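You operate a simulated robot arm through the tools that you are given. There is no shell and no other tool. Be economical: measure what you need, move in short steps, check, and stop when the job is done.

You are at the controls of a simulated robot arm. One attempt, no reset.

## Task
Tip about half the chickpeas from the jar into the pulses pot, and close pot and jar again. Set down upright: chickpea jar.

The check looks at the end state, three seconds after you hand in, the way a careful person would. Anything else that was tipped, shoved, dropped, spilled or broken makes it a failure.

## Robot
A 6-joint arm with a two-finger parallel gripper, fixed in place. Base frame: the origin is at the foot of the arm, x ahead of it, y to its left, z up. Units: cm, degrees, N and s.
With the tool pointing down near the work surface it reaches from about 36 to 82 cm from the base axis. Its first joint turns from -166.0 to 166.0 degrees. Payload 3.91 kg.
Tool frame: the origin (TCP) lies between the finger pads and is the grasp point; the fingertips stand 3 cm ahead of it; z points along the fingers, y is the line along which they close. Largest opening 11 cm; finger width 2, thickness 1; the body of the gripper, 4.8 by 11.2 cm, starts 5.5 cm behind the TCP.
Orientation is that of the tool frame in the base frame, as [roll, pitch, yaw] about the fixed x, y, z axes, in that order (R = Rz(yaw) Ry(pitch) Rx(roll)). With the fingers straight down and closing along the base's y, the tool's x points along the base's -x, its y along +y and its z along -z.

## Interface
- The arm moves only by the tool servo_tool. Its argument "deltas" is a list of rows, each a list of 3 entries, a list of its own where there are three numbers: the shift along the tool's x, y, z in units of 150 mm (1.0 is 150 mm), then the turn, a rotation vector about the tool's x, y, z in units of 120 degrees (1.0 is 120 degrees), then the opening, from 0 (shut) to 1 (fully open). In form: [[[tx, ty, tz], [rx, ry, rz], claw], ...]. A call has 1 to 8 rows; each row is the pose to reach, as a shift and turn from the pose commanded when the call began, along the tool's axes at that moment. A call with a number of a shift or a turn outside -1 to 1 is refused whole. Each row takes 0.2 s and may step no farther than 5 cm and 8.6 degrees from the row before; otherwise, or with a gripper value out of range, the whole call is refused. A pose out of reach is approached as far as the arm can. The call stops where the force on the tool passes 40 N (or 10 N more than at its start, if that is more) or the arm is blocked; 0.2 s more then pass. Each finger travels about 4.5 cm/s and halts on what it meets, pressing with about 25 N; the grip force reading is that of the motor and also rises with nothing between the fingers. The clock runs only during rows and for 0.2 s after the last one: add rows that repeat a pose to give the fingers time. The reply holds the time, the measured pose of the TCP, the force on the tool along the base axes, the opening and the grip force, in the units named above and with some noise, with the torque about the TCP (base axes, N m) and any sound that the robot's microphone picked up.
- Cameras (640 x 400 px; columns grow to the right, rows downward): "scene" is fixed at [4.95, -66.34, 173.38]; the picture's right is [0.87, -0.50, 0.00], its down [-0.22, -0.38, -0.90] and it looks along [0.45, 0.78, -0.44] (base axes); focal length 326 px, centre (320, 200). "wrist" rides on the gripper at [7.7, 0.7, -11.5] in the tool frame; the picture's right is [-0.09, 1.00, 0.00], its down [-0.80, -0.07, -0.59] and it looks along [-0.59, -0.05, 0.80] (tool axes); focal length 270 px, centre (320, 200). There is no depth. A picture from a camera that has moved, and an enlarged one, comes with that camera's place and axes in the base frame and with its lens. The place of the scene camera against the robot may be out by one fixed shift of up to 1.8 cm in any direction.
- capture(camera): a new picture of that camera. The clock stands still meanwhile.
- raise_lower(by): slides the trunk up (or, below 0, down) by that many cm; the arm rides with it, the base frame stays. It gives what a move gives, with no picture.
- zoom(camera, box): a new picture of the part [left, top, right, bottom] of that camera's present view, enlarged. The clock stands still meanwhile.
- close_job(): hands the job in; it is judged then, once.

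Go step by step. Nothing tells you positions but the pictures and the camera data: compare them with the known pose of the tool, close in by small moves and look again before you grip or let go. The budget is 120 turns and 84 pictures, counting those below and the enlarged ones. Unless the task says otherwise, let go and move clear before handing in, and close with one line.

The tools are called after ">>>" as name(argument=value, ...) on one line, values as JSON. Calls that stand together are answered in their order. servo_tool: Moves the arm, as the interface text tells. Its arguments: {"type":"object","properties":{"deltas":{"type":"array","items":{"type":"array"}}},"required":["deltas"]} The other tools are called the same way: raise_lower (by) slides the trunk up or down; capture (camera) takes a picture; zoom (camera, box) takes an enlarged picture of a part of a camera's view; close_job () hands the job in.

At the start:

```text
t: 0.0
position: [34.93, 23.21, 129.21]
ee_rot: [-180.0, -0.1, 180.0]
ft_force: [1.1, -0.4, 0.1]
moment: [-0.04, 0.03, 0.02]
finger_gap: 11.02
finger_force: 0.0
trunk travel left (down, up): [-55.0, 6.0]
```

scene: 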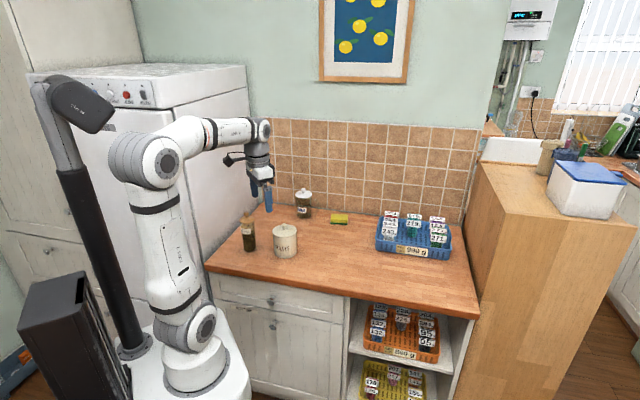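
wrist: 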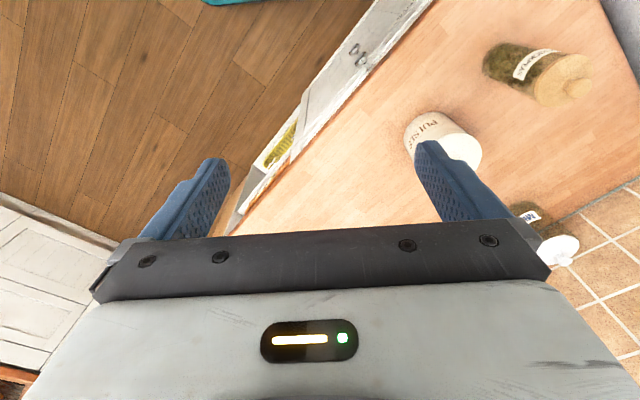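

I see two jars and a pulses pot on the counter near the arm; I'll enlarge to identify them.

>>> zoom(camera="scene", box=[220, 170, 360, 270])

>>> zoom(camera="wrist", box=[390, 20, 630, 280])

```text
4.00 times, centred on (290, 220) of scene
camera zoom: at [4.95, -66.34, 173.38], right [0.87, -0.5, 0.0], down [-0.22, -0.38, -0.9], along [0.45, 0.78, -0.44], focal length 1305 px, centre (440, 120)
```

zoom: 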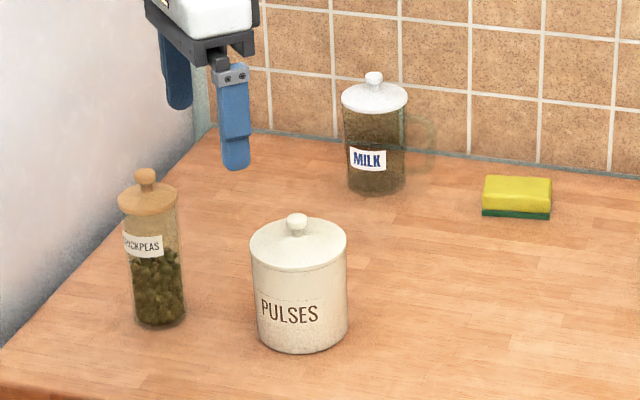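

```text
1.54 times, centred on (510, 150) of wrist
camera zoom: at [27.32, 23.95, 140.53], right [0.09, 1.0, 0.0], down [0.8, -0.07, 0.59], along [0.59, -0.05, -0.8], focal length 416 px, centre (28, 277)
```

zoom: 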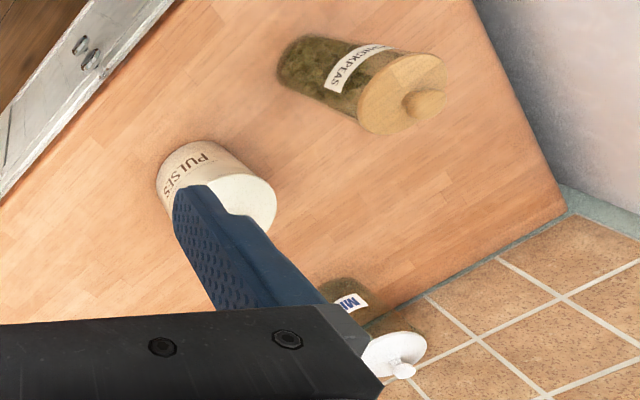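

The chickpea jar is near (39, 54), the pulses pot near (50, 45), and the milk jar is behind them. I'll move over the chickpea jar and look again.

>>> servo_tool(deltas=[[[0, 0.25, 0], [0, 0, 0], 1], [[0, 0.5, 0], [0, 0, 0], 1], [[0, 0.75, 0], [0, 0, 0], 1], [[0, 1.0, 0], [0, 0, 0], 1]])

>>> servo_tool(deltas=[[[0, 0.25, 0], [0, 0, 0], 1], [[0, 0.5, 0], [0, 0, 0], 1], [[0, 0.7, 0], [0, 0, 0], 1]])

>>> capture(camera="wrist")

>>> capture(camera="scene")

```text
t: 1.0
position: [35.0, 38.6, 128.98]
ee_rot: [-179.9, 0.0, -180.0]
ft_force: [-0.2, -0.7, 0.1]
moment: [-0.06, -0.01, 0.03]
finger_gap: 11.0
finger_force: 0.0
trunk travel left (down, up): [-55.0, 6.0]
```

```text
t: 1.8
position: [35.07, 48.91, 129.09]
ee_rot: [-179.9, 0.0, 180.0]
ft_force: [-0.3, 0.2, -1.2]
moment: [-0.02, -0.01, 0.0]
finger_gap: 10.99
finger_force: 0.0
trunk travel left (down, up): [-55.0, 6.0]
```

```text
79 pictures are left
camera wrist: at [27.4, 49.58, 140.5], right [0.09, 1.0, 0.0], down [0.8, -0.07, 0.59], along [0.59, -0.05, -0.8], focal length 270 px, centre (320, 200)
```

wrist: 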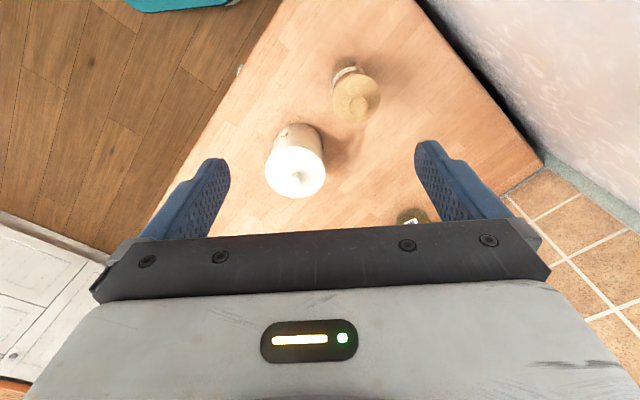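

```text
78 pictures are left
```

scene: 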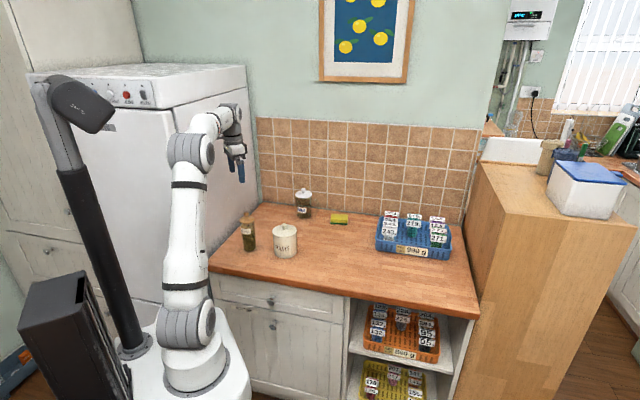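

The jar and pot are now both in the wrist view. I'll enlarge it to triangulate the knobs.

>>> zoom(camera="wrist", box=[250, 50, 410, 210])

```text
2.50 times, centred on (330, 130) of wrist
camera zoom: at [27.4, 49.58, 140.5], right [0.09, 1.0, 0.0], down [0.8, -0.07, 0.59], along [0.59, -0.05, -0.8], focal length 676 px, centre (295, 375)
```

zoom: 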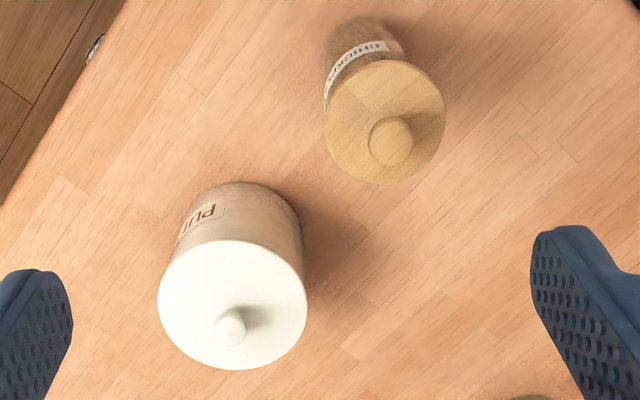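

Triangulated: jar axis (37.9, 53.4), lid top z≈105, knob to 108. Pot axis (48.9, 43.7), lid ≈103, knob to 106. I'll go over the jar knob and check.

>>> servo_tool(deltas=[[[-0.189, 0.3, 0], [0, 0, 0], 0.5], [[-0.189, 0.3, 0.3], [0, 0, 0], 0.5], [[-0.189, 0.3, 0.6], [0, 0, 0], 0.5], [[-0.189, 0.3, 0.9], [0, 0, 0], 0.5], [[-0.189, 0.3, 0.9], [0, 0, 0], 0.5]])

>>> capture(camera="wrist")

>>> zoom(camera="scene", box=[220, 170, 360, 270])

```text
refused: row 1 steps farther than a row can; nothing moved
```

```text
76 pictures are left
camera wrist: at [27.4, 49.58, 140.5], right [0.09, 1.0, 0.0], down [0.8, -0.07, 0.59], along [0.59, -0.05, -0.8], focal length 270 px, centre (320, 200)
```

wrist: 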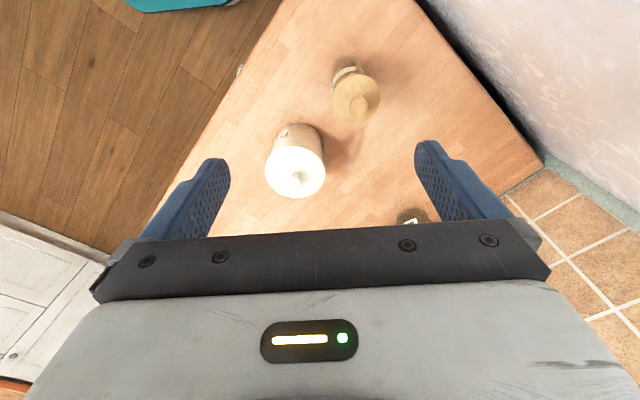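

```text
4.00 times, centred on (290, 220) of scene
camera zoom: at [4.95, -66.34, 173.38], right [0.87, -0.5, 0.0], down [-0.22, -0.38, -0.9], along [0.45, 0.78, -0.44], focal length 1305 px, centre (440, 120)
```

zoom: 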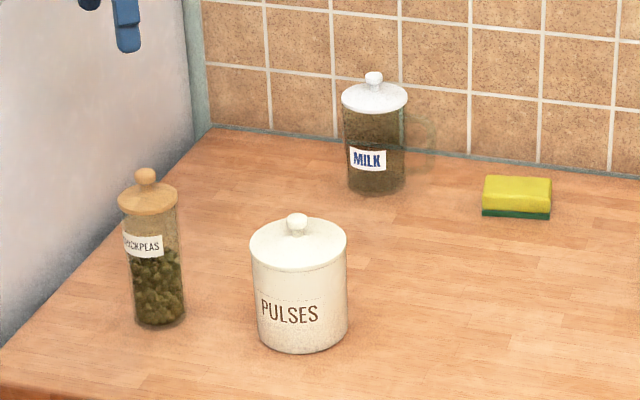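

The first step was too long (5.3 cm), so I'll split it.

>>> servo_tool(deltas=[[[-0.1, 0.15, 0], [0, 0, 0], 0.5], [[-0.189, 0.3, 0.2], [0, 0, 0], 0.5], [[-0.189, 0.3, 0.5], [0, 0, 0], 0.5], [[-0.189, 0.3, 0.75], [0, 0, 0], 0.5], [[-0.189, 0.3, 0.9], [0, 0, 0], 0.5], [[-0.189, 0.3, 0.9], [0, 0, 0], 0.5]])

>>> capture(camera="wrist")

>>> zoom(camera="scene", box=[220, 170, 360, 270])

```text
t: 3.2
position: [37.78, 53.28, 115.62]
ee_rot: [179.9, 0.0, -180.0]
ft_force: [0.4, -0.7, 0.7]
moment: [0.01, 0.0, 0.0]
finger_gap: 5.51
finger_force: 0.1
trunk travel left (down, up): [-55.0, 6.0]
```

```text
74 pictures are left
camera wrist: at [30.13, 53.96, 127.08], right [0.09, 1.0, 0.0], down [0.8, -0.07, 0.59], along [0.59, -0.05, -0.8], focal length 270 px, centre (320, 200)
```

wrist: 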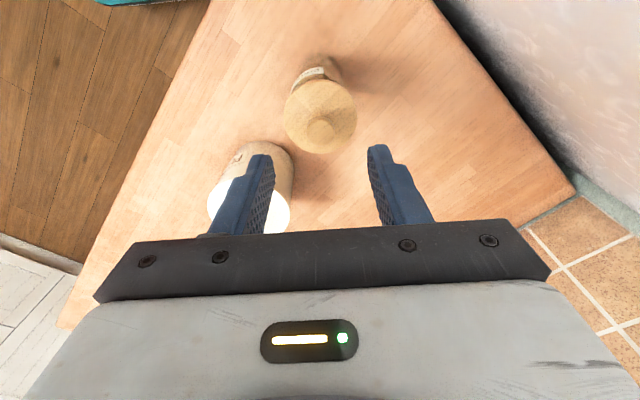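

```text
4.00 times, centred on (290, 220) of scene
camera zoom: at [4.95, -66.34, 173.38], right [0.87, -0.5, 0.0], down [-0.22, -0.38, -0.9], along [0.45, 0.78, -0.44], focal length 1305 px, centre (440, 120)
```

zoom: 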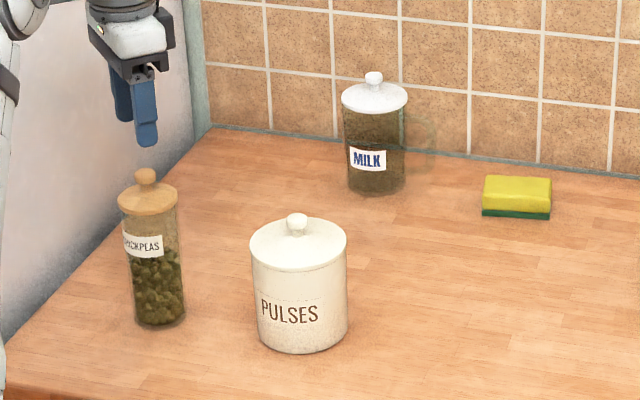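

The knob computes to (37.6, 53.5), directly below the fingers. I'll descend to TCP z≈109 and grip the knob.

>>> servo_tool(deltas=[[[0.005, 0.01, 0.2], [0, 0, 0], 0.5], [[0.005, 0.01, 0.35], [0, 0, 0], 0.5], [[0.005, 0.01, 0.44], [0, 0, 0], 0.5], [[0.005, 0.01, 0.44], [0, 0, 0], 0.3], [[0.005, 0.01, 0.44], [0, 0, 0], 0.0], [[0.005, 0.01, 0.44], [0, 0, 0], 0.0], [[0.005, 0.01, 0.44], [0, 0, 0], 0.0]])

>>> zoom(camera="scene", box=[220, 170, 360, 270])

```text
t: 4.8
position: [37.78, 53.3, 108.99]
ee_rot: [180.0, 0.0, 180.0]
ft_force: [-0.3, -0.9, -1.1]
moment: [-0.04, 0.01, -0.02]
finger_gap: 2.01
finger_force: 25.2
trunk travel left (down, up): [-55.0, 6.0]
```

```text
4.00 times, centred on (290, 220) of scene
camera zoom: at [4.95, -66.34, 173.38], right [0.87, -0.5, 0.0], down [-0.22, -0.38, -0.9], along [0.45, 0.78, -0.44], focal length 1305 px, centre (440, 120)
```

zoom: 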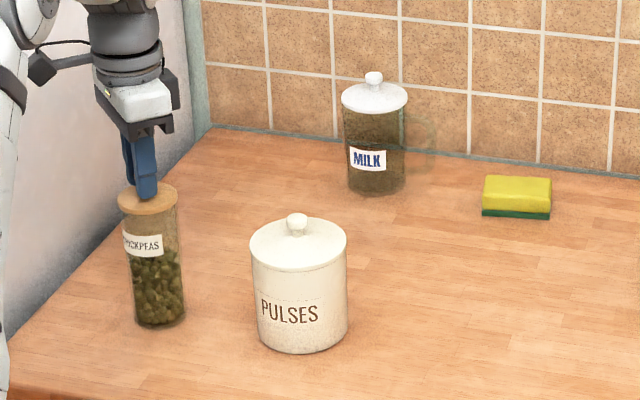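

The knob is gripped at 2.0 cm. I'll lift gently and watch whether the lid pulls free of the jar.

>>> servo_tool(deltas=[[[0, 0, -0.05], [0, 0, 0], 0], [[0, 0, -0.12], [0, 0, 0], 0], [[0, 0, -0.2], [0, 0, 0], 0]])

>>> zoom(camera="scene", box=[220, 170, 360, 270])

```text
t: 5.6
position: [37.7, 53.42, 112.04]
ee_rot: [180.0, 0.1, 179.9]
ft_force: [0.2, -0.1, -1.1]
moment: [0.02, 0.01, 0.0]
finger_gap: 2.02
finger_force: 24.3
trunk travel left (down, up): [-55.0, 6.0]
heard: snap
```

```text
4.00 times, centred on (290, 220) of scene
camera zoom: at [4.95, -66.34, 173.38], right [0.87, -0.5, 0.0], down [-0.22, -0.38, -0.9], along [0.45, 0.78, -0.44], focal length 1305 px, centre (440, 120)
```

zoom: 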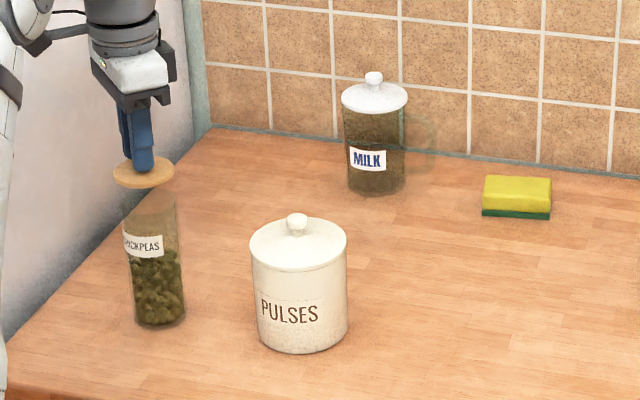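

The lid snapped off cleanly and the jar is still standing. I'll carry the lid over to the free area at about (72, 22).

>>> servo_tool(deltas=[[[0, 0, -0.333], [0, 0, 0], 0], [[0, 0, -0.6], [0, 0, 0], 0], [[-0.23, -0.21, -0.6], [0, 0, 0], 0], [[-0.46, -0.42, -0.6], [0, 0, 0], 0], [[-0.69, -0.63, -0.6], [0, 0, 0], 0], [[-0.92, -0.84, -0.6], [0, 0, 0], 0]])

>>> servo_tool(deltas=[[[-0.23, -0.21, 0], [0, 0, 0], 0], [[-0.46, -0.42, 0], [0, 0, 0], 0], [[-0.69, -0.63, 0], [0, 0, 0], 0], [[-0.92, -0.84, 0], [0, 0, 0], 0]])

>>> servo_tool(deltas=[[[-0.22, -0.21, 0], [0, 0, 0], 0], [[-0.44, -0.42, 0], [0, 0, 0], 0], [[-0.44, -0.42, 0.3], [0, 0, 0], 0], [[-0.44, -0.42, 0.6], [0, 0, 0], 0], [[-0.44, -0.42, 0.9], [0, 0, 0], 0]])

>>> capture(camera="scene")

```text
t: 7.0
position: [51.63, 40.69, 121.08]
ee_rot: [180.0, 0.0, -179.9]
ft_force: [0.7, 0.1, -0.3]
moment: [0.03, 0.01, 0.0]
finger_gap: 2.03
finger_force: 25.0
trunk travel left (down, up): [-55.0, 6.0]
```

```text
t: 8.0
position: [65.34, 28.24, 121.05]
ee_rot: [180.0, -0.1, 179.9]
ft_force: [0.7, -0.5, 0.5]
moment: [-0.03, 0.01, -0.01]
finger_gap: 2.02
finger_force: 25.0
trunk travel left (down, up): [-55.0, 6.0]
```

```text
t: 9.2
position: [71.83, 22.15, 107.47]
ee_rot: [180.0, 0.1, 180.0]
ft_force: [0.1, 0.1, 0.2]
moment: [-0.03, 0.02, -0.02]
finger_gap: 2.01
finger_force: 24.8
trunk travel left (down, up): [-55.0, 6.0]
```

```text
70 pictures are left
```

scene: 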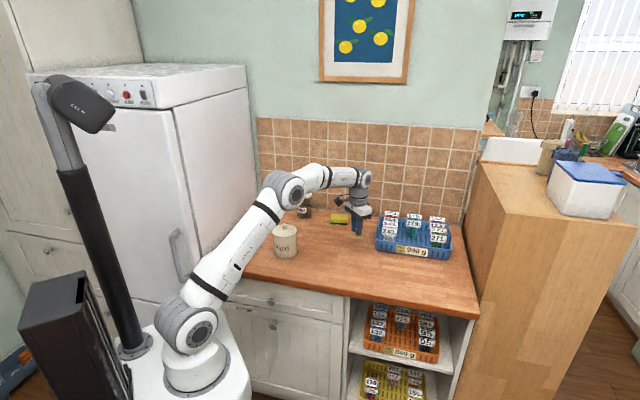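

The lid is over clear counter. I'll lower it in stages until contact.

>>> servo_tool(deltas=[[[0, 0, 0.3], [0, 0, 0], 0], [[0, 0, 0.6], [0, 0, 0], 0], [[0, 0, 0.75], [0, 0, 0], 0]])

>>> capture(camera="wrist")

>>> zoom(camera="scene", box=[310, 180, 410, 260])

```text
t: 10.0
position: [71.96, 21.84, 95.92]
ee_rot: [180.0, -0.1, -179.9]
ft_force: [-0.2, -0.8, -0.3]
moment: [-0.01, 0.01, 0.02]
finger_gap: 2.01
finger_force: 24.2
trunk travel left (down, up): [-55.0, 6.0]
```

```text
69 pictures are left
camera wrist: at [64.25, 22.6, 107.49], right [0.09, 1.0, 0.0], down [0.8, -0.07, 0.59], along [0.59, -0.05, -0.8], focal length 270 px, centre (320, 200)
```

wrist: 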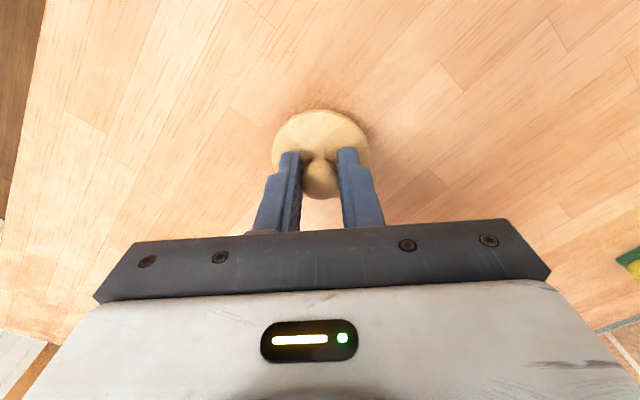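

```text
5.00 times, centred on (360, 220) of scene
camera zoom: at [4.95, -66.34, 173.38], right [0.87, -0.5, 0.0], down [-0.22, -0.38, -0.9], along [0.45, 0.78, -0.44], focal length 1631 px, centre (120, 100)
```

zoom: 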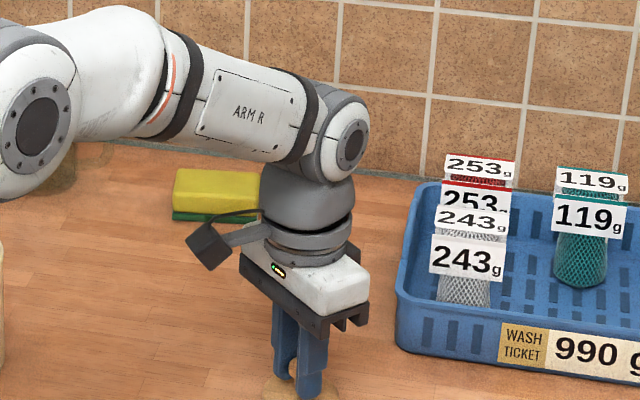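

About a centimetre is left, so I'll step down slowly.

>>> servo_tool(deltas=[[[0, 0, 0.02], [0, 0, 0], 0], [[0, 0, 0.04], [0, 0, 0], 0], [[0, 0, 0.06], [0, 0, 0], 0], [[0, 0, 0.07], [0, 0, 0], 0]])

```text
t: 11.0
position: [72.02, 21.97, 95.18]
ee_rot: [-180.0, 0.0, -180.0]
ft_force: [-0.7, -1.2, -0.4]
moment: [0.01, 0.01, -0.01]
finger_gap: 2.01
finger_force: 25.1
trunk travel left (down, up): [-55.0, 6.0]
```

>>> servo_tool(deltas=[[[0, 0, 0.015], [0, 0, 0], 0], [[0, 0, 0.03], [0, 0, 0], 0], [[0, 0, 0.045], [0, 0, 0], 0]])

>>> zoom(camera="wrist", box=[240, 80, 400, 220])

```text
t: 11.8
position: [71.83, 21.82, 94.89]
ee_rot: [179.9, 0.4, 180.0]
ft_force: [-0.9, -0.8, 20.4]
moment: [0.0, -0.01, -0.01]
finger_gap: 2.03
finger_force: 25.1
trunk travel left (down, up): [-55.0, 6.0]
```

```text
2.86 times, centred on (320, 150) of wrist
camera zoom: at [64.17, 22.58, 106.27], right [0.09, 1.0, 0.0], down [0.8, -0.07, 0.6], along [0.6, -0.05, -0.8], focal length 772 px, centre (320, 343)
```

zoom: 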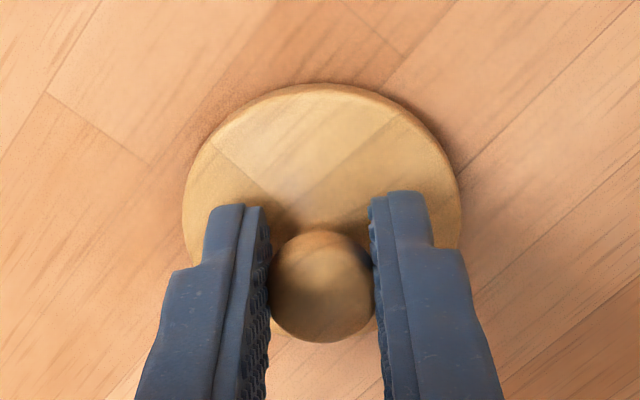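

Contact at TCP z≈95 with 20 N. I'll ease off, open and rise.

>>> servo_tool(deltas=[[[0, 0, -0.03], [0, 0, 0], 0], [[0, 0, -0.03], [0, 0, 0], 0.15], [[0, 0, -0.03], [0, 0, 0], 0.3], [[0, 0, -0.03], [0, 0, 0], 0.5], [[0, 0, -0.2], [0, 0, 0], 0.5], [[0, 0, -0.5], [0, 0, 0], 0.5], [[0, 0, -0.8], [0, 0, 0], 0.5], [[0, 0, -1], [0, 0, 0], 0.5]])

>>> capture(camera="wrist")

```text
t: 13.6
position: [71.78, 21.9, 109.63]
ee_rot: [180.0, -0.1, 179.9]
ft_force: [-0.2, -1.3, 0.0]
moment: [0.02, 0.02, -0.03]
finger_gap: 5.49
finger_force: 0.1
trunk travel left (down, up): [-55.0, 6.0]
```

```text
66 pictures are left
camera wrist: at [64.15, 22.61, 121.06], right [0.09, 1.0, 0.0], down [0.8, -0.07, 0.59], along [0.59, -0.05, -0.8], focal length 270 px, centre (320, 200)
```

wrist: 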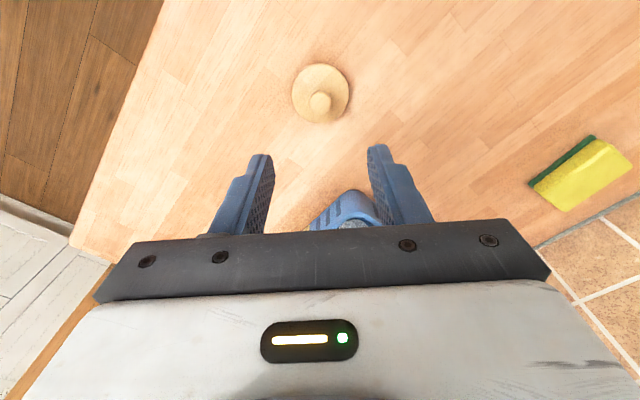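

The jar lid is lying flat near (71.8, 21.9). Next is the pot knob at about (48.9, 43.7).

>>> servo_tool(deltas=[[[0, 0, -0.3], [0, 0, 0], 0.5], [[0.22, 0.21, -0.3], [0, 0, 0], 0.5], [[0.44, 0.42, -0.3], [0, 0, 0], 0.5], [[0.66, 0.63, -0.3], [0, 0, 0], 0.5], [[0.88, 0.84, -0.3], [0, 0, 0], 0.5]])

>>> servo_tool(deltas=[[[0.22, 0.21, 0], [0, 0, 0], 0.5], [[0.44, 0.42, 0], [0, 0, 0], 0.5], [[0.645, 0.615, 0], [0, 0, 0], 0.5]])

>>> zoom(camera="wrist", box=[220, 50, 420, 210])

```text
t: 14.8
position: [58.55, 34.55, 114.12]
ee_rot: [-180.0, 0.1, -179.9]
ft_force: [0.7, -0.5, -0.8]
moment: [0.02, -0.01, 0.03]
finger_gap: 5.47
finger_force: 0.1
trunk travel left (down, up): [-55.0, 6.0]
```

```text
t: 15.6
position: [48.75, 44.13, 114.07]
ee_rot: [180.0, -0.1, -180.0]
ft_force: [-1.4, 0.2, -0.3]
moment: [-0.01, -0.02, 0.0]
finger_gap: 5.51
finger_force: 0.1
trunk travel left (down, up): [-55.0, 6.0]
```

```text
2.50 times, centred on (320, 130) of wrist
camera zoom: at [41.14, 44.81, 125.55], right [0.09, 1.0, 0.0], down [0.8, -0.07, 0.59], along [0.59, -0.05, -0.8], focal length 676 px, centre (320, 375)
```

zoom: 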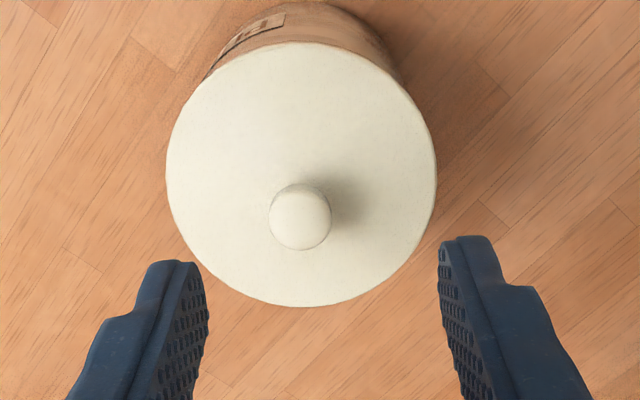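

The knob computes to about (49.4, 43.5). I'll shift slightly, descend and grip.

>>> servo_tool(deltas=[[[-0.043, -0.04, 0.2], [0, 0, 0], 0.5], [[-0.043, -0.04, 0.35], [0, 0, 0], 0.5], [[-0.043, -0.04, 0.44], [0, 0, 0], 0.5], [[-0.043, -0.04, 0.44], [0, 0, 0], 0.5]])

>>> zoom(camera="wrist", box=[220, 50, 420, 210])

>>> zoom(camera="scene", box=[230, 190, 330, 270])

```text
t: 16.6
position: [49.56, 43.11, 107.4]
ee_rot: [180.0, 0.0, -180.0]
ft_force: [0.8, -0.4, -0.2]
moment: [-0.04, 0.0, -0.01]
finger_gap: 5.48
finger_force: 0.0
trunk travel left (down, up): [-55.0, 6.0]
```

```text
2.50 times, centred on (320, 130) of wrist
camera zoom: at [41.92, 43.92, 118.87], right [0.09, 1.0, 0.0], down [0.8, -0.07, 0.59], along [0.59, -0.05, -0.8], focal length 676 px, centre (320, 375)
```

zoom: 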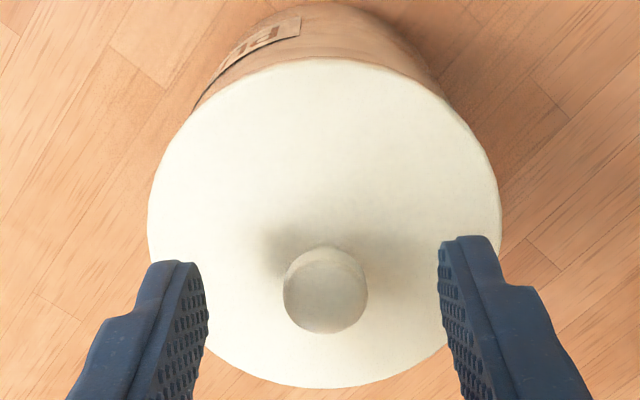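

```text
5.00 times, centred on (280, 230) of scene
camera zoom: at [4.95, -66.34, 173.38], right [0.87, -0.5, 0.0], down [-0.22, -0.38, -0.9], along [0.45, 0.78, -0.44], focal length 1631 px, centre (520, 50)
```

zoom: 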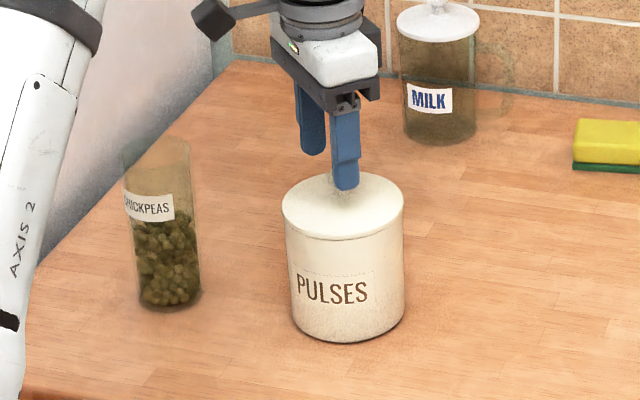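

The knob is centred between the fingers. I'll drop a little and close.

>>> servo_tool(deltas=[[[0, 0.0, 0.015], [0, 0, 0], 0.5], [[0, 0, 0.025], [0, 0, 0], 0.3], [[0, 0, 0.025], [0, 0, 0], 0], [[0, 0, 0.025], [0, 0, 0], 0], [[0, 0, 0.025], [0, 0, 0], 0]])

>>> servo_tool(deltas=[[[0, 0, -0.05], [0, 0, 0], 0], [[0, 0, -0.12], [0, 0, 0], 0], [[0, 0, -0.2], [0, 0, 0], 0], [[0, 0, -0.3], [0, 0, 0], 0]])

>>> zoom(camera="scene", box=[230, 190, 330, 270])

```text
t: 17.8
position: [49.62, 43.21, 106.99]
ee_rot: [-179.9, 0.0, 180.0]
ft_force: [0.4, 0.0, -0.3]
moment: [-0.05, 0.01, -0.02]
finger_gap: 2.06
finger_force: 24.8
trunk travel left (down, up): [-55.0, 6.0]
heard: snap
```

```text
t: 18.8
position: [49.78, 43.06, 111.53]
ee_rot: [-180.0, 0.1, 180.0]
ft_force: [0.2, 0.3, -0.2]
moment: [-0.02, 0.02, 0.01]
finger_gap: 2.02
finger_force: 25.2
trunk travel left (down, up): [-55.0, 6.0]
```

```text
5.00 times, centred on (280, 230) of scene
camera zoom: at [4.95, -66.34, 173.38], right [0.87, -0.5, 0.0], down [-0.22, -0.38, -0.9], along [0.45, 0.78, -0.44], focal length 1631 px, centre (520, 50)
```

zoom: 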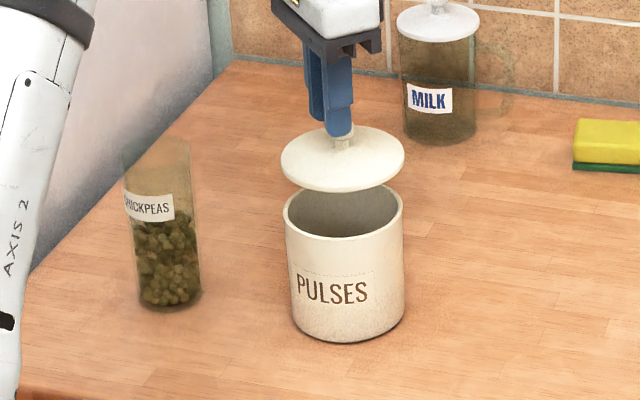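

The pot is open and empty inside. I'll put its lid at about (63.5, 31.5).

>>> servo_tool(deltas=[[[0, 0, -0.25], [0, 0, 0], 0], [[-0.23, -0.193, -0.25], [0, 0, 0], 0], [[-0.46, -0.386, -0.25], [0, 0, 0], 0], [[-0.69, -0.58, -0.25], [0, 0, 0], 0], [[-0.92, -0.773, -0.25], [0, 0, 0], 0], [[-0.92, -0.773, 0.05], [0, 0, 0], 0], [[-0.92, -0.773, 0.35], [0, 0, 0], 0], [[-0.92, -0.773, 0.65], [0, 0, 0], 0]])

>>> servo_tool(deltas=[[[0, 0, 0.2], [0, 0, 0], 0], [[0, 0, 0.32], [0, 0, 0], 0]])

>>> capture(camera="wrist")

>>> zoom(camera="scene", box=[260, 170, 410, 270])

```text
t: 20.6
position: [63.58, 31.74, 101.63]
ee_rot: [179.9, 0.0, -179.9]
ft_force: [0.2, -0.6, -0.7]
moment: [0.04, 0.03, 0.01]
finger_gap: 2.04
finger_force: 24.6
trunk travel left (down, up): [-55.0, 6.0]
```

```text
t: 21.2
position: [63.32, 31.71, 97.05]
ee_rot: [-180.0, 0.1, 180.0]
ft_force: [-1.0, -0.3, 4.3]
moment: [-0.11, 0.12, 0.02]
finger_gap: 2.05
finger_force: 24.8
trunk travel left (down, up): [-55.0, 6.0]
```

```text
61 pictures are left
camera wrist: at [55.76, 32.45, 108.44], right [0.09, 1.0, 0.0], down [0.8, -0.07, 0.6], along [0.59, -0.05, -0.8], focal length 270 px, centre (320, 200)
```

wrist: 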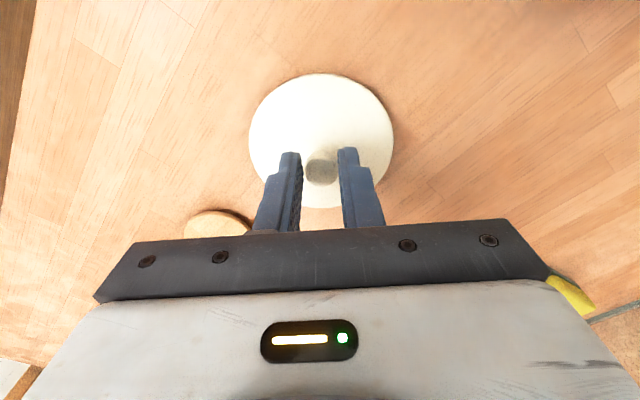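

```text
4.00 times, centred on (335, 220) of scene
camera zoom: at [4.95, -66.34, 173.38], right [0.87, -0.5, 0.0], down [-0.22, -0.38, -0.9], along [0.45, 0.78, -0.44], focal length 1305 px, centre (260, 120)
```

zoom: 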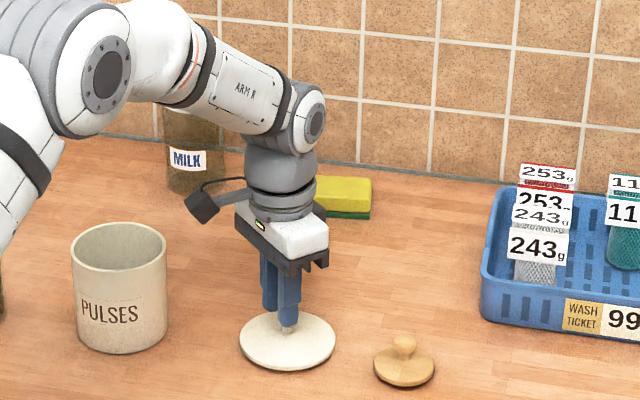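

The lid seems to be just touching at z≈97. I'll go a touch lower to confirm.

>>> servo_tool(deltas=[[[0, 0, 0.015], [0, 0, 0], 0], [[0, 0, 0.03], [0, 0, 0], 0]])

```text
t: 21.8
position: [63.39, 31.75, 96.83]
ee_rot: [179.8, 0.5, -179.9]
ft_force: [0.9, 4.9, 24.8]
moment: [0.2, -0.26, 0.1]
finger_gap: 2.1
finger_force: 25.3
trunk travel left (down, up): [-55.0, 6.0]
```

Firm contact at ≈96.9. I'll ease off, release and rise.

>>> servo_tool(deltas=[[[0, 0, -0.025], [0, 0, 0], 0], [[0, 0, -0.025], [0, 0, 0], 0.15], [[0, 0, -0.025], [0, 0, 0], 0.3], [[0, 0, -0.025], [0, 0, 0], 0.5], [[0, 0, -0.2], [0, 0, 0], 0.5], [[0, 0, -0.5], [0, 0, 0], 0.5], [[0, 0, -0.8], [0, 0, 0], 0.5], [[0, 0, -1], [0, 0, 0], 0.5]])

>>> capture(camera="wrist")

```text
t: 23.6
position: [63.35, 31.57, 111.63]
ee_rot: [180.0, 0.0, 180.0]
ft_force: [0.3, -0.4, 0.4]
moment: [0.03, 0.03, -0.02]
finger_gap: 5.49
finger_force: 0.0
trunk travel left (down, up): [-55.0, 6.0]
```

```text
59 pictures are left
camera wrist: at [55.76, 32.22, 122.99], right [0.09, 1.0, 0.0], down [0.8, -0.07, 0.59], along [0.59, -0.05, -0.8], focal length 270 px, centre (320, 200)
```

wrist: 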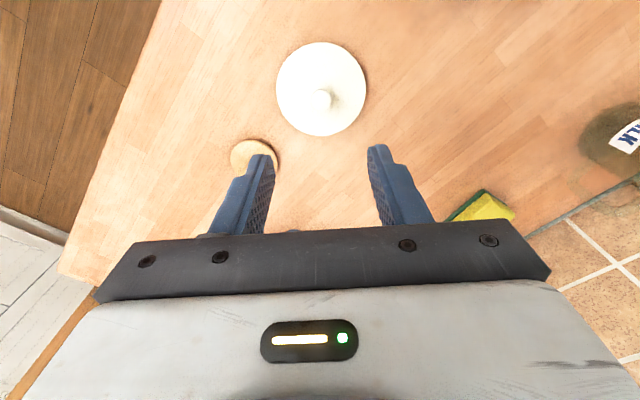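

Both lids are flat on the counter and clear of everything. I'll swing back toward the jar, turning the tool to face outward and pitching it for a side grip, and check that the arm can do it.

>>> servo_tool(deltas=[[[0.14, 0.067, -0.2], [0, 0, -0.065], 1], [[0.28, 0.133, -0.36], [0, 0, -0.13], 1], [[0.42, 0.2, -0.36], [0, 0, -0.195], 1], [[0.56, 0.267, -0.36], [0, 0, -0.26], 1], [[0.7, 0.333, -0.36], [0, 0, -0.325], 1], [[0.85, 0.4, -0.36], [0, 0, -0.39], 1], [[1.0, 0.467, -0.36], [0, 0, -0.4567], 1]])

>>> servo_tool(deltas=[[[0.04, 0.12, 0], [0, -0.0625, 0], 1], [[0.08, 0.24, 0], [0, -0.125, 0], 1], [[0.12, 0.36, 0], [0, -0.1875, 0], 1], [[0.16, 0.48, 0], [0, -0.25, 0], 1], [[0.2, 0.6, 0.1], [0, -0.3125, 0], 1], [[0.24, 0.72, 0.2], [0, -0.375, 0], 1], [[0.28, 0.84, 0.3], [0, -0.4375, 0], 1], [[0.3, 0.967, 0.3], [0, -0.5, 0], 1]])

>>> capture(camera="scene")

>>> capture(camera="wrist")

```text
t: 25.2
position: [48.52, 38.55, 117.08]
ee_rot: [180.0, 0.0, -125.0]
ft_force: [0.0, 0.3, -0.5]
moment: [-0.02, -0.02, 0.01]
finger_gap: 10.98
finger_force: 0.0
trunk travel left (down, up): [-55.0, 6.0]
```

```text
t: 27.0
position: [34.11, 43.29, 112.48]
ee_rot: [179.8, 60.0, -125.2]
ft_force: [-0.2, -0.5, -0.2]
moment: [0.0, 0.0, -0.03]
finger_gap: 10.99
finger_force: 0.0
out of reach, approached as far as the arm can: row 6
trunk travel left (down, up): [-55.0, 6.0]
```

```text
58 pictures are left
```

scene: 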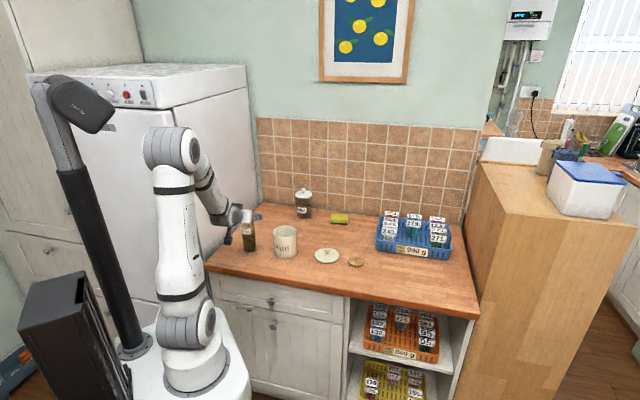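

```text
57 pictures are left
camera wrist: at [25.6, 32.42, 111.4], right [-0.79, 0.61, 0.08], down [-0.01, -0.14, 0.99], along [0.61, 0.78, 0.11], focal length 270 px, centre (320, 200)
```

wrist: 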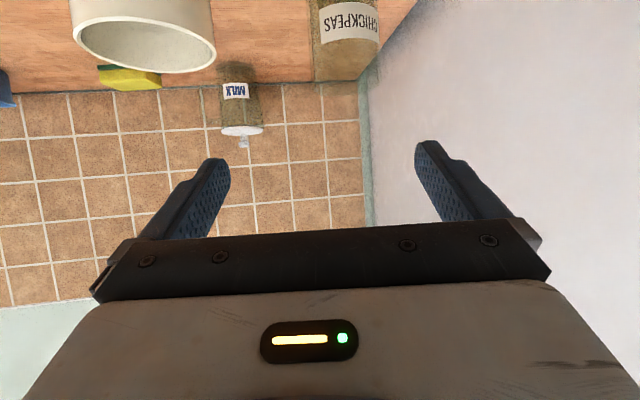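

The side-on pose works. Before gripping, I'll test in free air that the arm can roll the tool about the pour axis.

>>> servo_tool(deltas=[[[0, 0, 0], [-0.035, 0, 0.0606], 1], [[0, 0, 0], [-0.07, 0, 0.1212], 1], [[0, 0, 0], [-0.105, 0, 0.1819], 1], [[0, 0, 0], [-0.14, 0, 0.2425], 1], [[0, 0, 0], [-0.175, 0, 0.3031], 1], [[0, 0, 0], [-0.21, 0, 0.3637], 1], [[0, 0, 0], [-0.245, 0, 0.4244], 1], [[0, 0, 0], [-0.28, 0, 0.485], 1]])

```text
t: 28.8
position: [34.1, 43.14, 112.54]
ee_rot: [101.8, 19.4, 176.9]
ft_force: [-0.2, 0.0, -0.3]
moment: [-0.01, 0.03, 0.03]
finger_gap: 10.98
finger_force: 0.1
trunk travel left (down, up): [-55.0, 6.0]
```

>>> servo_tool(deltas=[[[0, 0, 0], [-0.035, 0, 0.0606], 1], [[0, 0, 0], [-0.07, 0, 0.1212], 1], [[0, 0, 0], [-0.105, 0, 0.1819], 1], [[0, 0, 0], [-0.14, 0, 0.2425], 1], [[0, 0, 0], [-0.175, 0, 0.3031], 1], [[0, 0, 0], [-0.21, 0, 0.3637], 1]])

>>> capture(camera="scene")

```text
t: 30.2
position: [34.09, 43.23, 112.44]
ee_rot: [75.3, -23.7, 178.0]
ft_force: [-0.4, 0.0, 0.5]
moment: [-0.02, 0.01, 0.0]
finger_gap: 11.01
finger_force: 0.0
trunk travel left (down, up): [-55.0, 6.0]
```

```text
56 pictures are left
```

scene: 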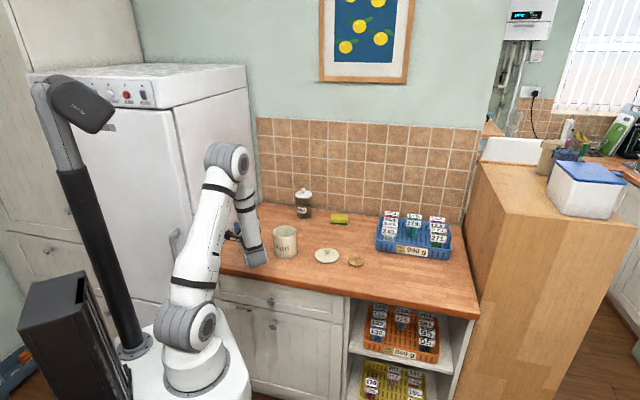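

The arm reaches about 118° of roll with no trouble. I'll roll back to upright.

>>> servo_tool(deltas=[[[0, 0, 0], [0.035, 0, -0.0606], 1], [[0, 0, 0], [0.07, 0, -0.1212], 1], [[0, 0, 0], [0.105, 0, -0.1819], 1], [[0, 0, 0], [0.14, 0, -0.2425], 1], [[0, 0, 0], [0.175, 0, -0.3031], 1], [[0, 0, 0], [0.21, 0, -0.3637], 1]])

>>> servo_tool(deltas=[[[0, 0, 0], [0.035, 0, -0.0606], 1], [[0, 0, 0], [0.07, 0, -0.1212], 1], [[0, 0, 0], [0.105, 0, -0.1819], 1], [[0, 0, 0], [0.14, 0, -0.2425], 1], [[0, 0, 0], [0.175, 0, -0.3031], 1], [[0, 0, 0], [0.21, 0, -0.3637], 1], [[0, 0, 0], [0.245, 0, -0.4244], 1], [[0, 0, 0], [0.28, 0, -0.485], 1]])

```text
t: 31.6
position: [34.1, 43.18, 112.51]
ee_rot: [101.9, 19.8, 176.8]
ft_force: [-0.1, 0.4, 0.4]
moment: [-0.02, -0.04, 0.0]
finger_gap: 11.01
finger_force: 0.1
trunk travel left (down, up): [-55.0, 6.0]
```

```text
t: 33.4
position: [34.13, 43.22, 112.42]
ee_rot: [-179.9, 59.9, -125.1]
ft_force: [-0.5, -0.2, 0.0]
moment: [-0.01, 0.0, -0.01]
finger_gap: 11.01
finger_force: 0.0
trunk travel left (down, up): [-55.0, 6.0]
```

Now I'll move to the pre-grasp point, 10 cm back from the jar along the tool axis, and check alignment.

>>> servo_tool(deltas=[[[0.15, 0.064, 0.133], [0, 0, 0], 0.8], [[0.3, 0.128, 0.267], [0, 0, 0], 0.8], [[0.458, 0.191, 0.4], [0, 0, 0], 0.8], [[0.458, 0.191, 0.4], [0, 0, 0], 0.8]])

>>> capture(camera="wrist")

>>> zoom(camera="scene", box=[200, 180, 320, 276])

```text
t: 34.4
position: [32.54, 46.51, 103.46]
ee_rot: [-180.0, 60.0, -125.0]
ft_force: [0.1, 0.3, -0.4]
moment: [0.02, -0.01, 0.0]
finger_gap: 8.81
finger_force: 0.2
trunk travel left (down, up): [-55.0, 6.0]
```

```text
55 pictures are left
camera wrist: at [24.1, 35.67, 102.47], right [-0.79, 0.61, 0.08], down [-0.01, -0.13, 0.99], along [0.61, 0.78, 0.11], focal length 270 px, centre (320, 200)
```

wrist: 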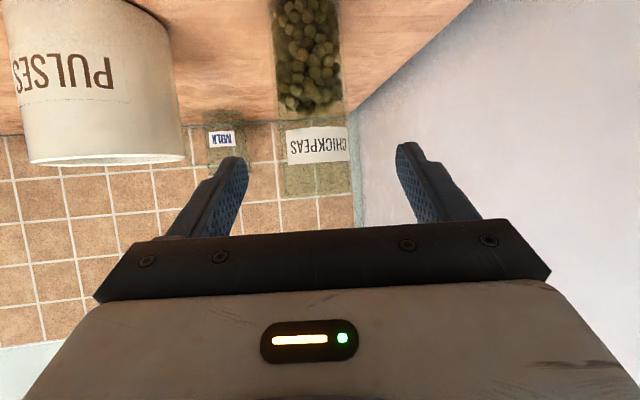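

```text
4.17 times, centred on (260, 228) of scene
camera zoom: at [4.95, -66.34, 173.38], right [0.87, -0.5, 0.0], down [-0.22, -0.38, -0.9], along [0.45, 0.78, -0.44], focal length 1359 px, centre (570, 83)
```

zoom: 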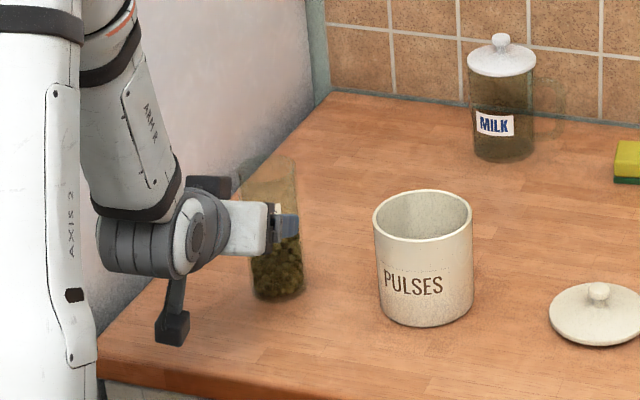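

The jar is about 0.4 cm off-centre toward the right finger's opposite side. I'll correct that, advance 9.9 cm along the tool axis and look before closing.

>>> servo_tool(deltas=[[[0, -0.027, 0.2], [0, 0, 0], 0.8], [[0, -0.027, 0.4], [0, 0, 0], 0.8], [[0, -0.027, 0.55], [0, 0, 0], 0.8], [[0, -0.027, 0.66], [0, 0, 0], 0.8], [[0, -0.027, 0.66], [0, 0, 0], 0.8]])

>>> capture(camera="wrist")

>>> zoom(camera="scene", box=[200, 180, 320, 276])

```text
t: 35.6
position: [38.0, 53.2, 98.54]
ee_rot: [-179.9, 60.0, -125.2]
ft_force: [0.7, 0.1, 0.2]
moment: [-0.04, 0.05, 0.01]
finger_gap: 8.8
finger_force: 0.1
trunk travel left (down, up): [-55.0, 6.0]
```

```text
53 pictures are left
camera wrist: at [29.58, 42.32, 97.62], right [-0.79, 0.61, 0.08], down [-0.01, -0.13, 0.99], along [0.61, 0.78, 0.11], focal length 270 px, centre (320, 200)
```

wrist: 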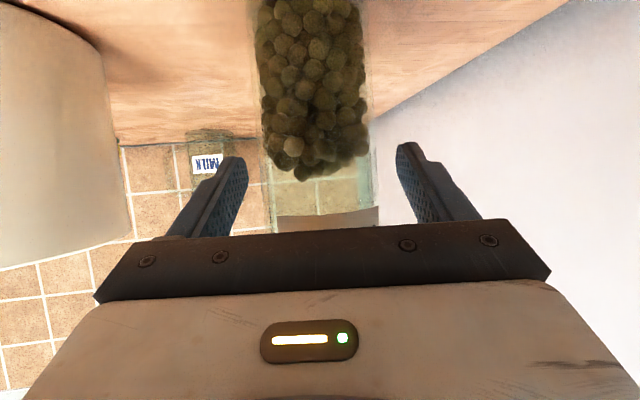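

```text
4.17 times, centred on (260, 228) of scene
camera zoom: at [4.95, -66.34, 173.38], right [0.87, -0.5, 0.0], down [-0.22, -0.38, -0.9], along [0.45, 0.78, -0.44], focal length 1359 px, centre (570, 83)
```

zoom: 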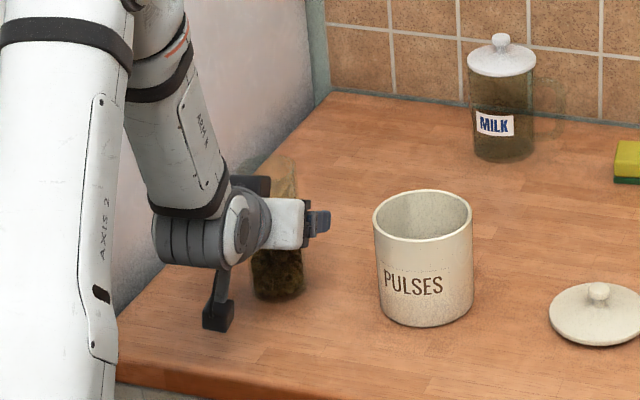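

The jar is centred between the fingers, with peas about 7 cm deep. Closing.

>>> servo_tool(deltas=[[[0, 0, 0], [0, 0, 0], 0.6], [[0, 0, 0], [0, 0, 0], 0.4], [[0, 0, 0], [0, 0, 0], 0.4], [[0, 0, 0], [0, 0, 0], 0.3], [[0, 0, 0], [0, 0, 0], 0.3]])

```text
t: 36.8
position: [37.96, 53.16, 98.61]
ee_rot: [-180.0, 59.9, -125.2]
ft_force: [-0.3, 0.4, -0.4]
moment: [0.08, 0.11, 0.03]
finger_gap: 5.76
finger_force: 25.2
trunk travel left (down, up): [-55.0, 6.0]
```

Gripped at 5.76 cm. Lifting straight up 3 cm.

>>> servo_tool(deltas=[[[-0.058, 0, -0.033], [0, 0, 0], 0.3], [[-0.173, 0, -0.1], [0, 0, 0], 0.3], [[-0.173, 0, -0.1], [0, 0, 0], 0.3]])

>>> zoom(camera="scene", box=[200, 180, 320, 276])

>>> capture(camera="wrist")

```text
t: 37.6
position: [38.06, 53.12, 101.57]
ee_rot: [-180.0, 59.9, -125.2]
ft_force: [-0.6, 0.4, -3.9]
moment: [-0.03, -0.03, 0.05]
finger_gap: 5.62
finger_force: 24.7
trunk travel left (down, up): [-55.0, 6.0]
```

```text
4.17 times, centred on (260, 228) of scene
camera zoom: at [4.95, -66.34, 173.38], right [0.87, -0.5, 0.0], down [-0.22, -0.38, -0.9], along [0.45, 0.78, -0.44], focal length 1359 px, centre (570, 83)
```

zoom: 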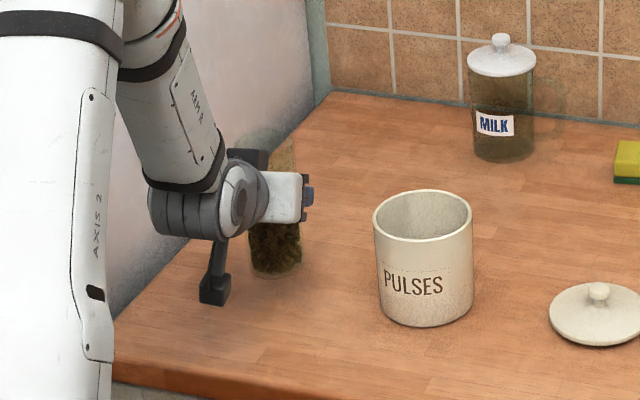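

```text
50 pictures are left
camera wrist: at [29.61, 42.24, 100.59], right [-0.79, 0.61, 0.08], down [-0.01, -0.13, 0.99], along [0.61, 0.78, 0.11], focal length 270 px, centre (320, 200)
```

wrist: 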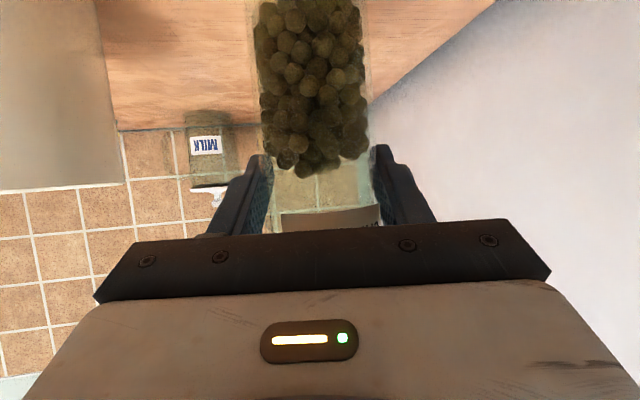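

The jar lifts cleanly. I'll carry it toward the pot while tipping to 60°, still short of where the peas should start to run.

>>> servo_tool(deltas=[[[-0.26, 0, -0.15], [0, 0, 0], 0.3], [[-0.249, -0.061, -0.17], [-0.0357, 0, 0.0618], 0.3], [[-0.238, -0.122, -0.19], [-0.0714, 0, 0.1237], 0.3], [[-0.227, -0.183, -0.21], [-0.1071, 0, 0.1856], 0.3], [[-0.215, -0.244, -0.231], [-0.1428, 0, 0.2474], 0.3], [[-0.204, -0.305, -0.251], [-0.1785, 0, 0.3093], 0.3], [[-0.193, -0.366, -0.271], [-0.2142, 0, 0.3711], 0.3], [[-0.182, -0.427, -0.291], [-0.25, 0, 0.433], 0.3]])

>>> capture(camera="scene")

>>> capture(camera="wrist")

```text
t: 39.4
position: [41.96, 47.42, 106.09]
ee_rot: [106.1, 25.6, 178.6]
ft_force: [0.4, 0.2, -2.8]
moment: [-0.11, -0.08, -0.01]
finger_gap: 5.64
finger_force: 24.6
trunk travel left (down, up): [-55.0, 6.0]
```

```text
49 pictures are left
```

scene: 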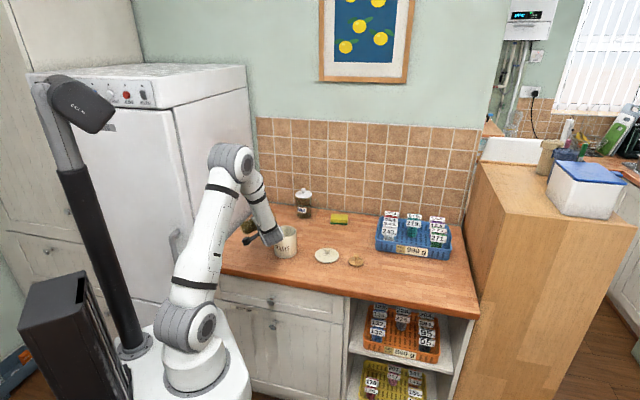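

```text
48 pictures are left
camera wrist: at [33.1, 36.79, 106.1], right [-0.33, 0.28, 0.9], down [0.67, -0.61, 0.43], along [0.67, 0.74, 0.01], focal length 270 px, centre (320, 200)
```

wrist: 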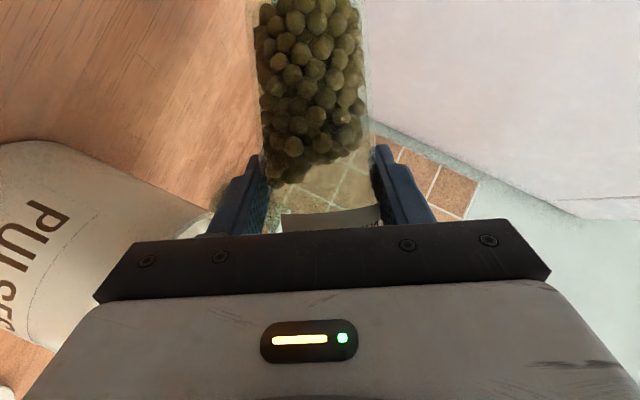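

>>> zoom(camera="scene", box=[220, 190, 320, 270])

```text
5.00 times, centred on (270, 230) of scene
camera zoom: at [4.95, -66.34, 173.38], right [0.87, -0.5, 0.0], down [-0.22, -0.38, -0.9], along [0.45, 0.78, -0.44], focal length 1631 px, centre (570, 50)
```

zoom: 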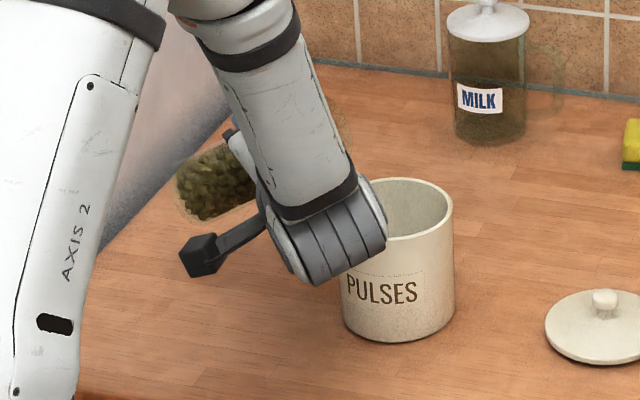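

There is clearance, and the wrist camera shows the jar contents well. I'll tip on to 76° about the lip.

>>> servo_tool(deltas=[[[-0.0266, 0.0519, -0.0153], [-0.0333, 0, 0.0577], 0.3], [[-0.0591, 0.0991, -0.0341], [-0.0667, 0, 0.1155], 0.3], [[-0.0591, 0.0991, -0.0341], [-0.0667, 0, 0.1155], 0.3]])

>>> capture(camera="wrist")

```text
t: 40.2
position: [42.04, 47.21, 107.86]
ee_rot: [97.1, 12.1, 175.5]
ft_force: [-0.1, -0.3, -4.9]
moment: [-0.11, -0.08, -0.01]
finger_gap: 5.61
finger_force: 25.0
trunk travel left (down, up): [-55.0, 6.0]
```

```text
46 pictures are left
camera wrist: at [33.22, 36.7, 108.19], right [-0.11, 0.13, 0.99], down [0.73, -0.66, 0.17], along [0.67, 0.74, -0.02], focal length 270 px, centre (320, 200)
```

wrist: 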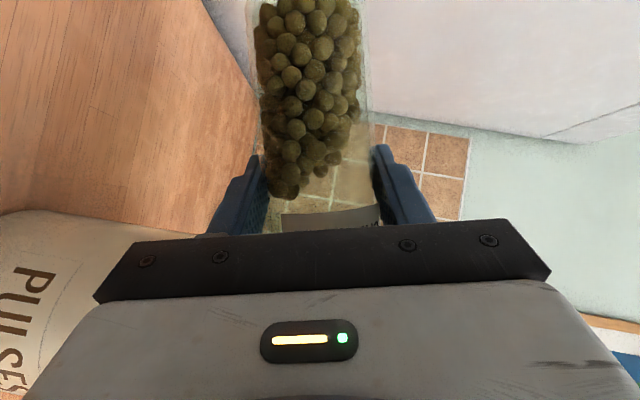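

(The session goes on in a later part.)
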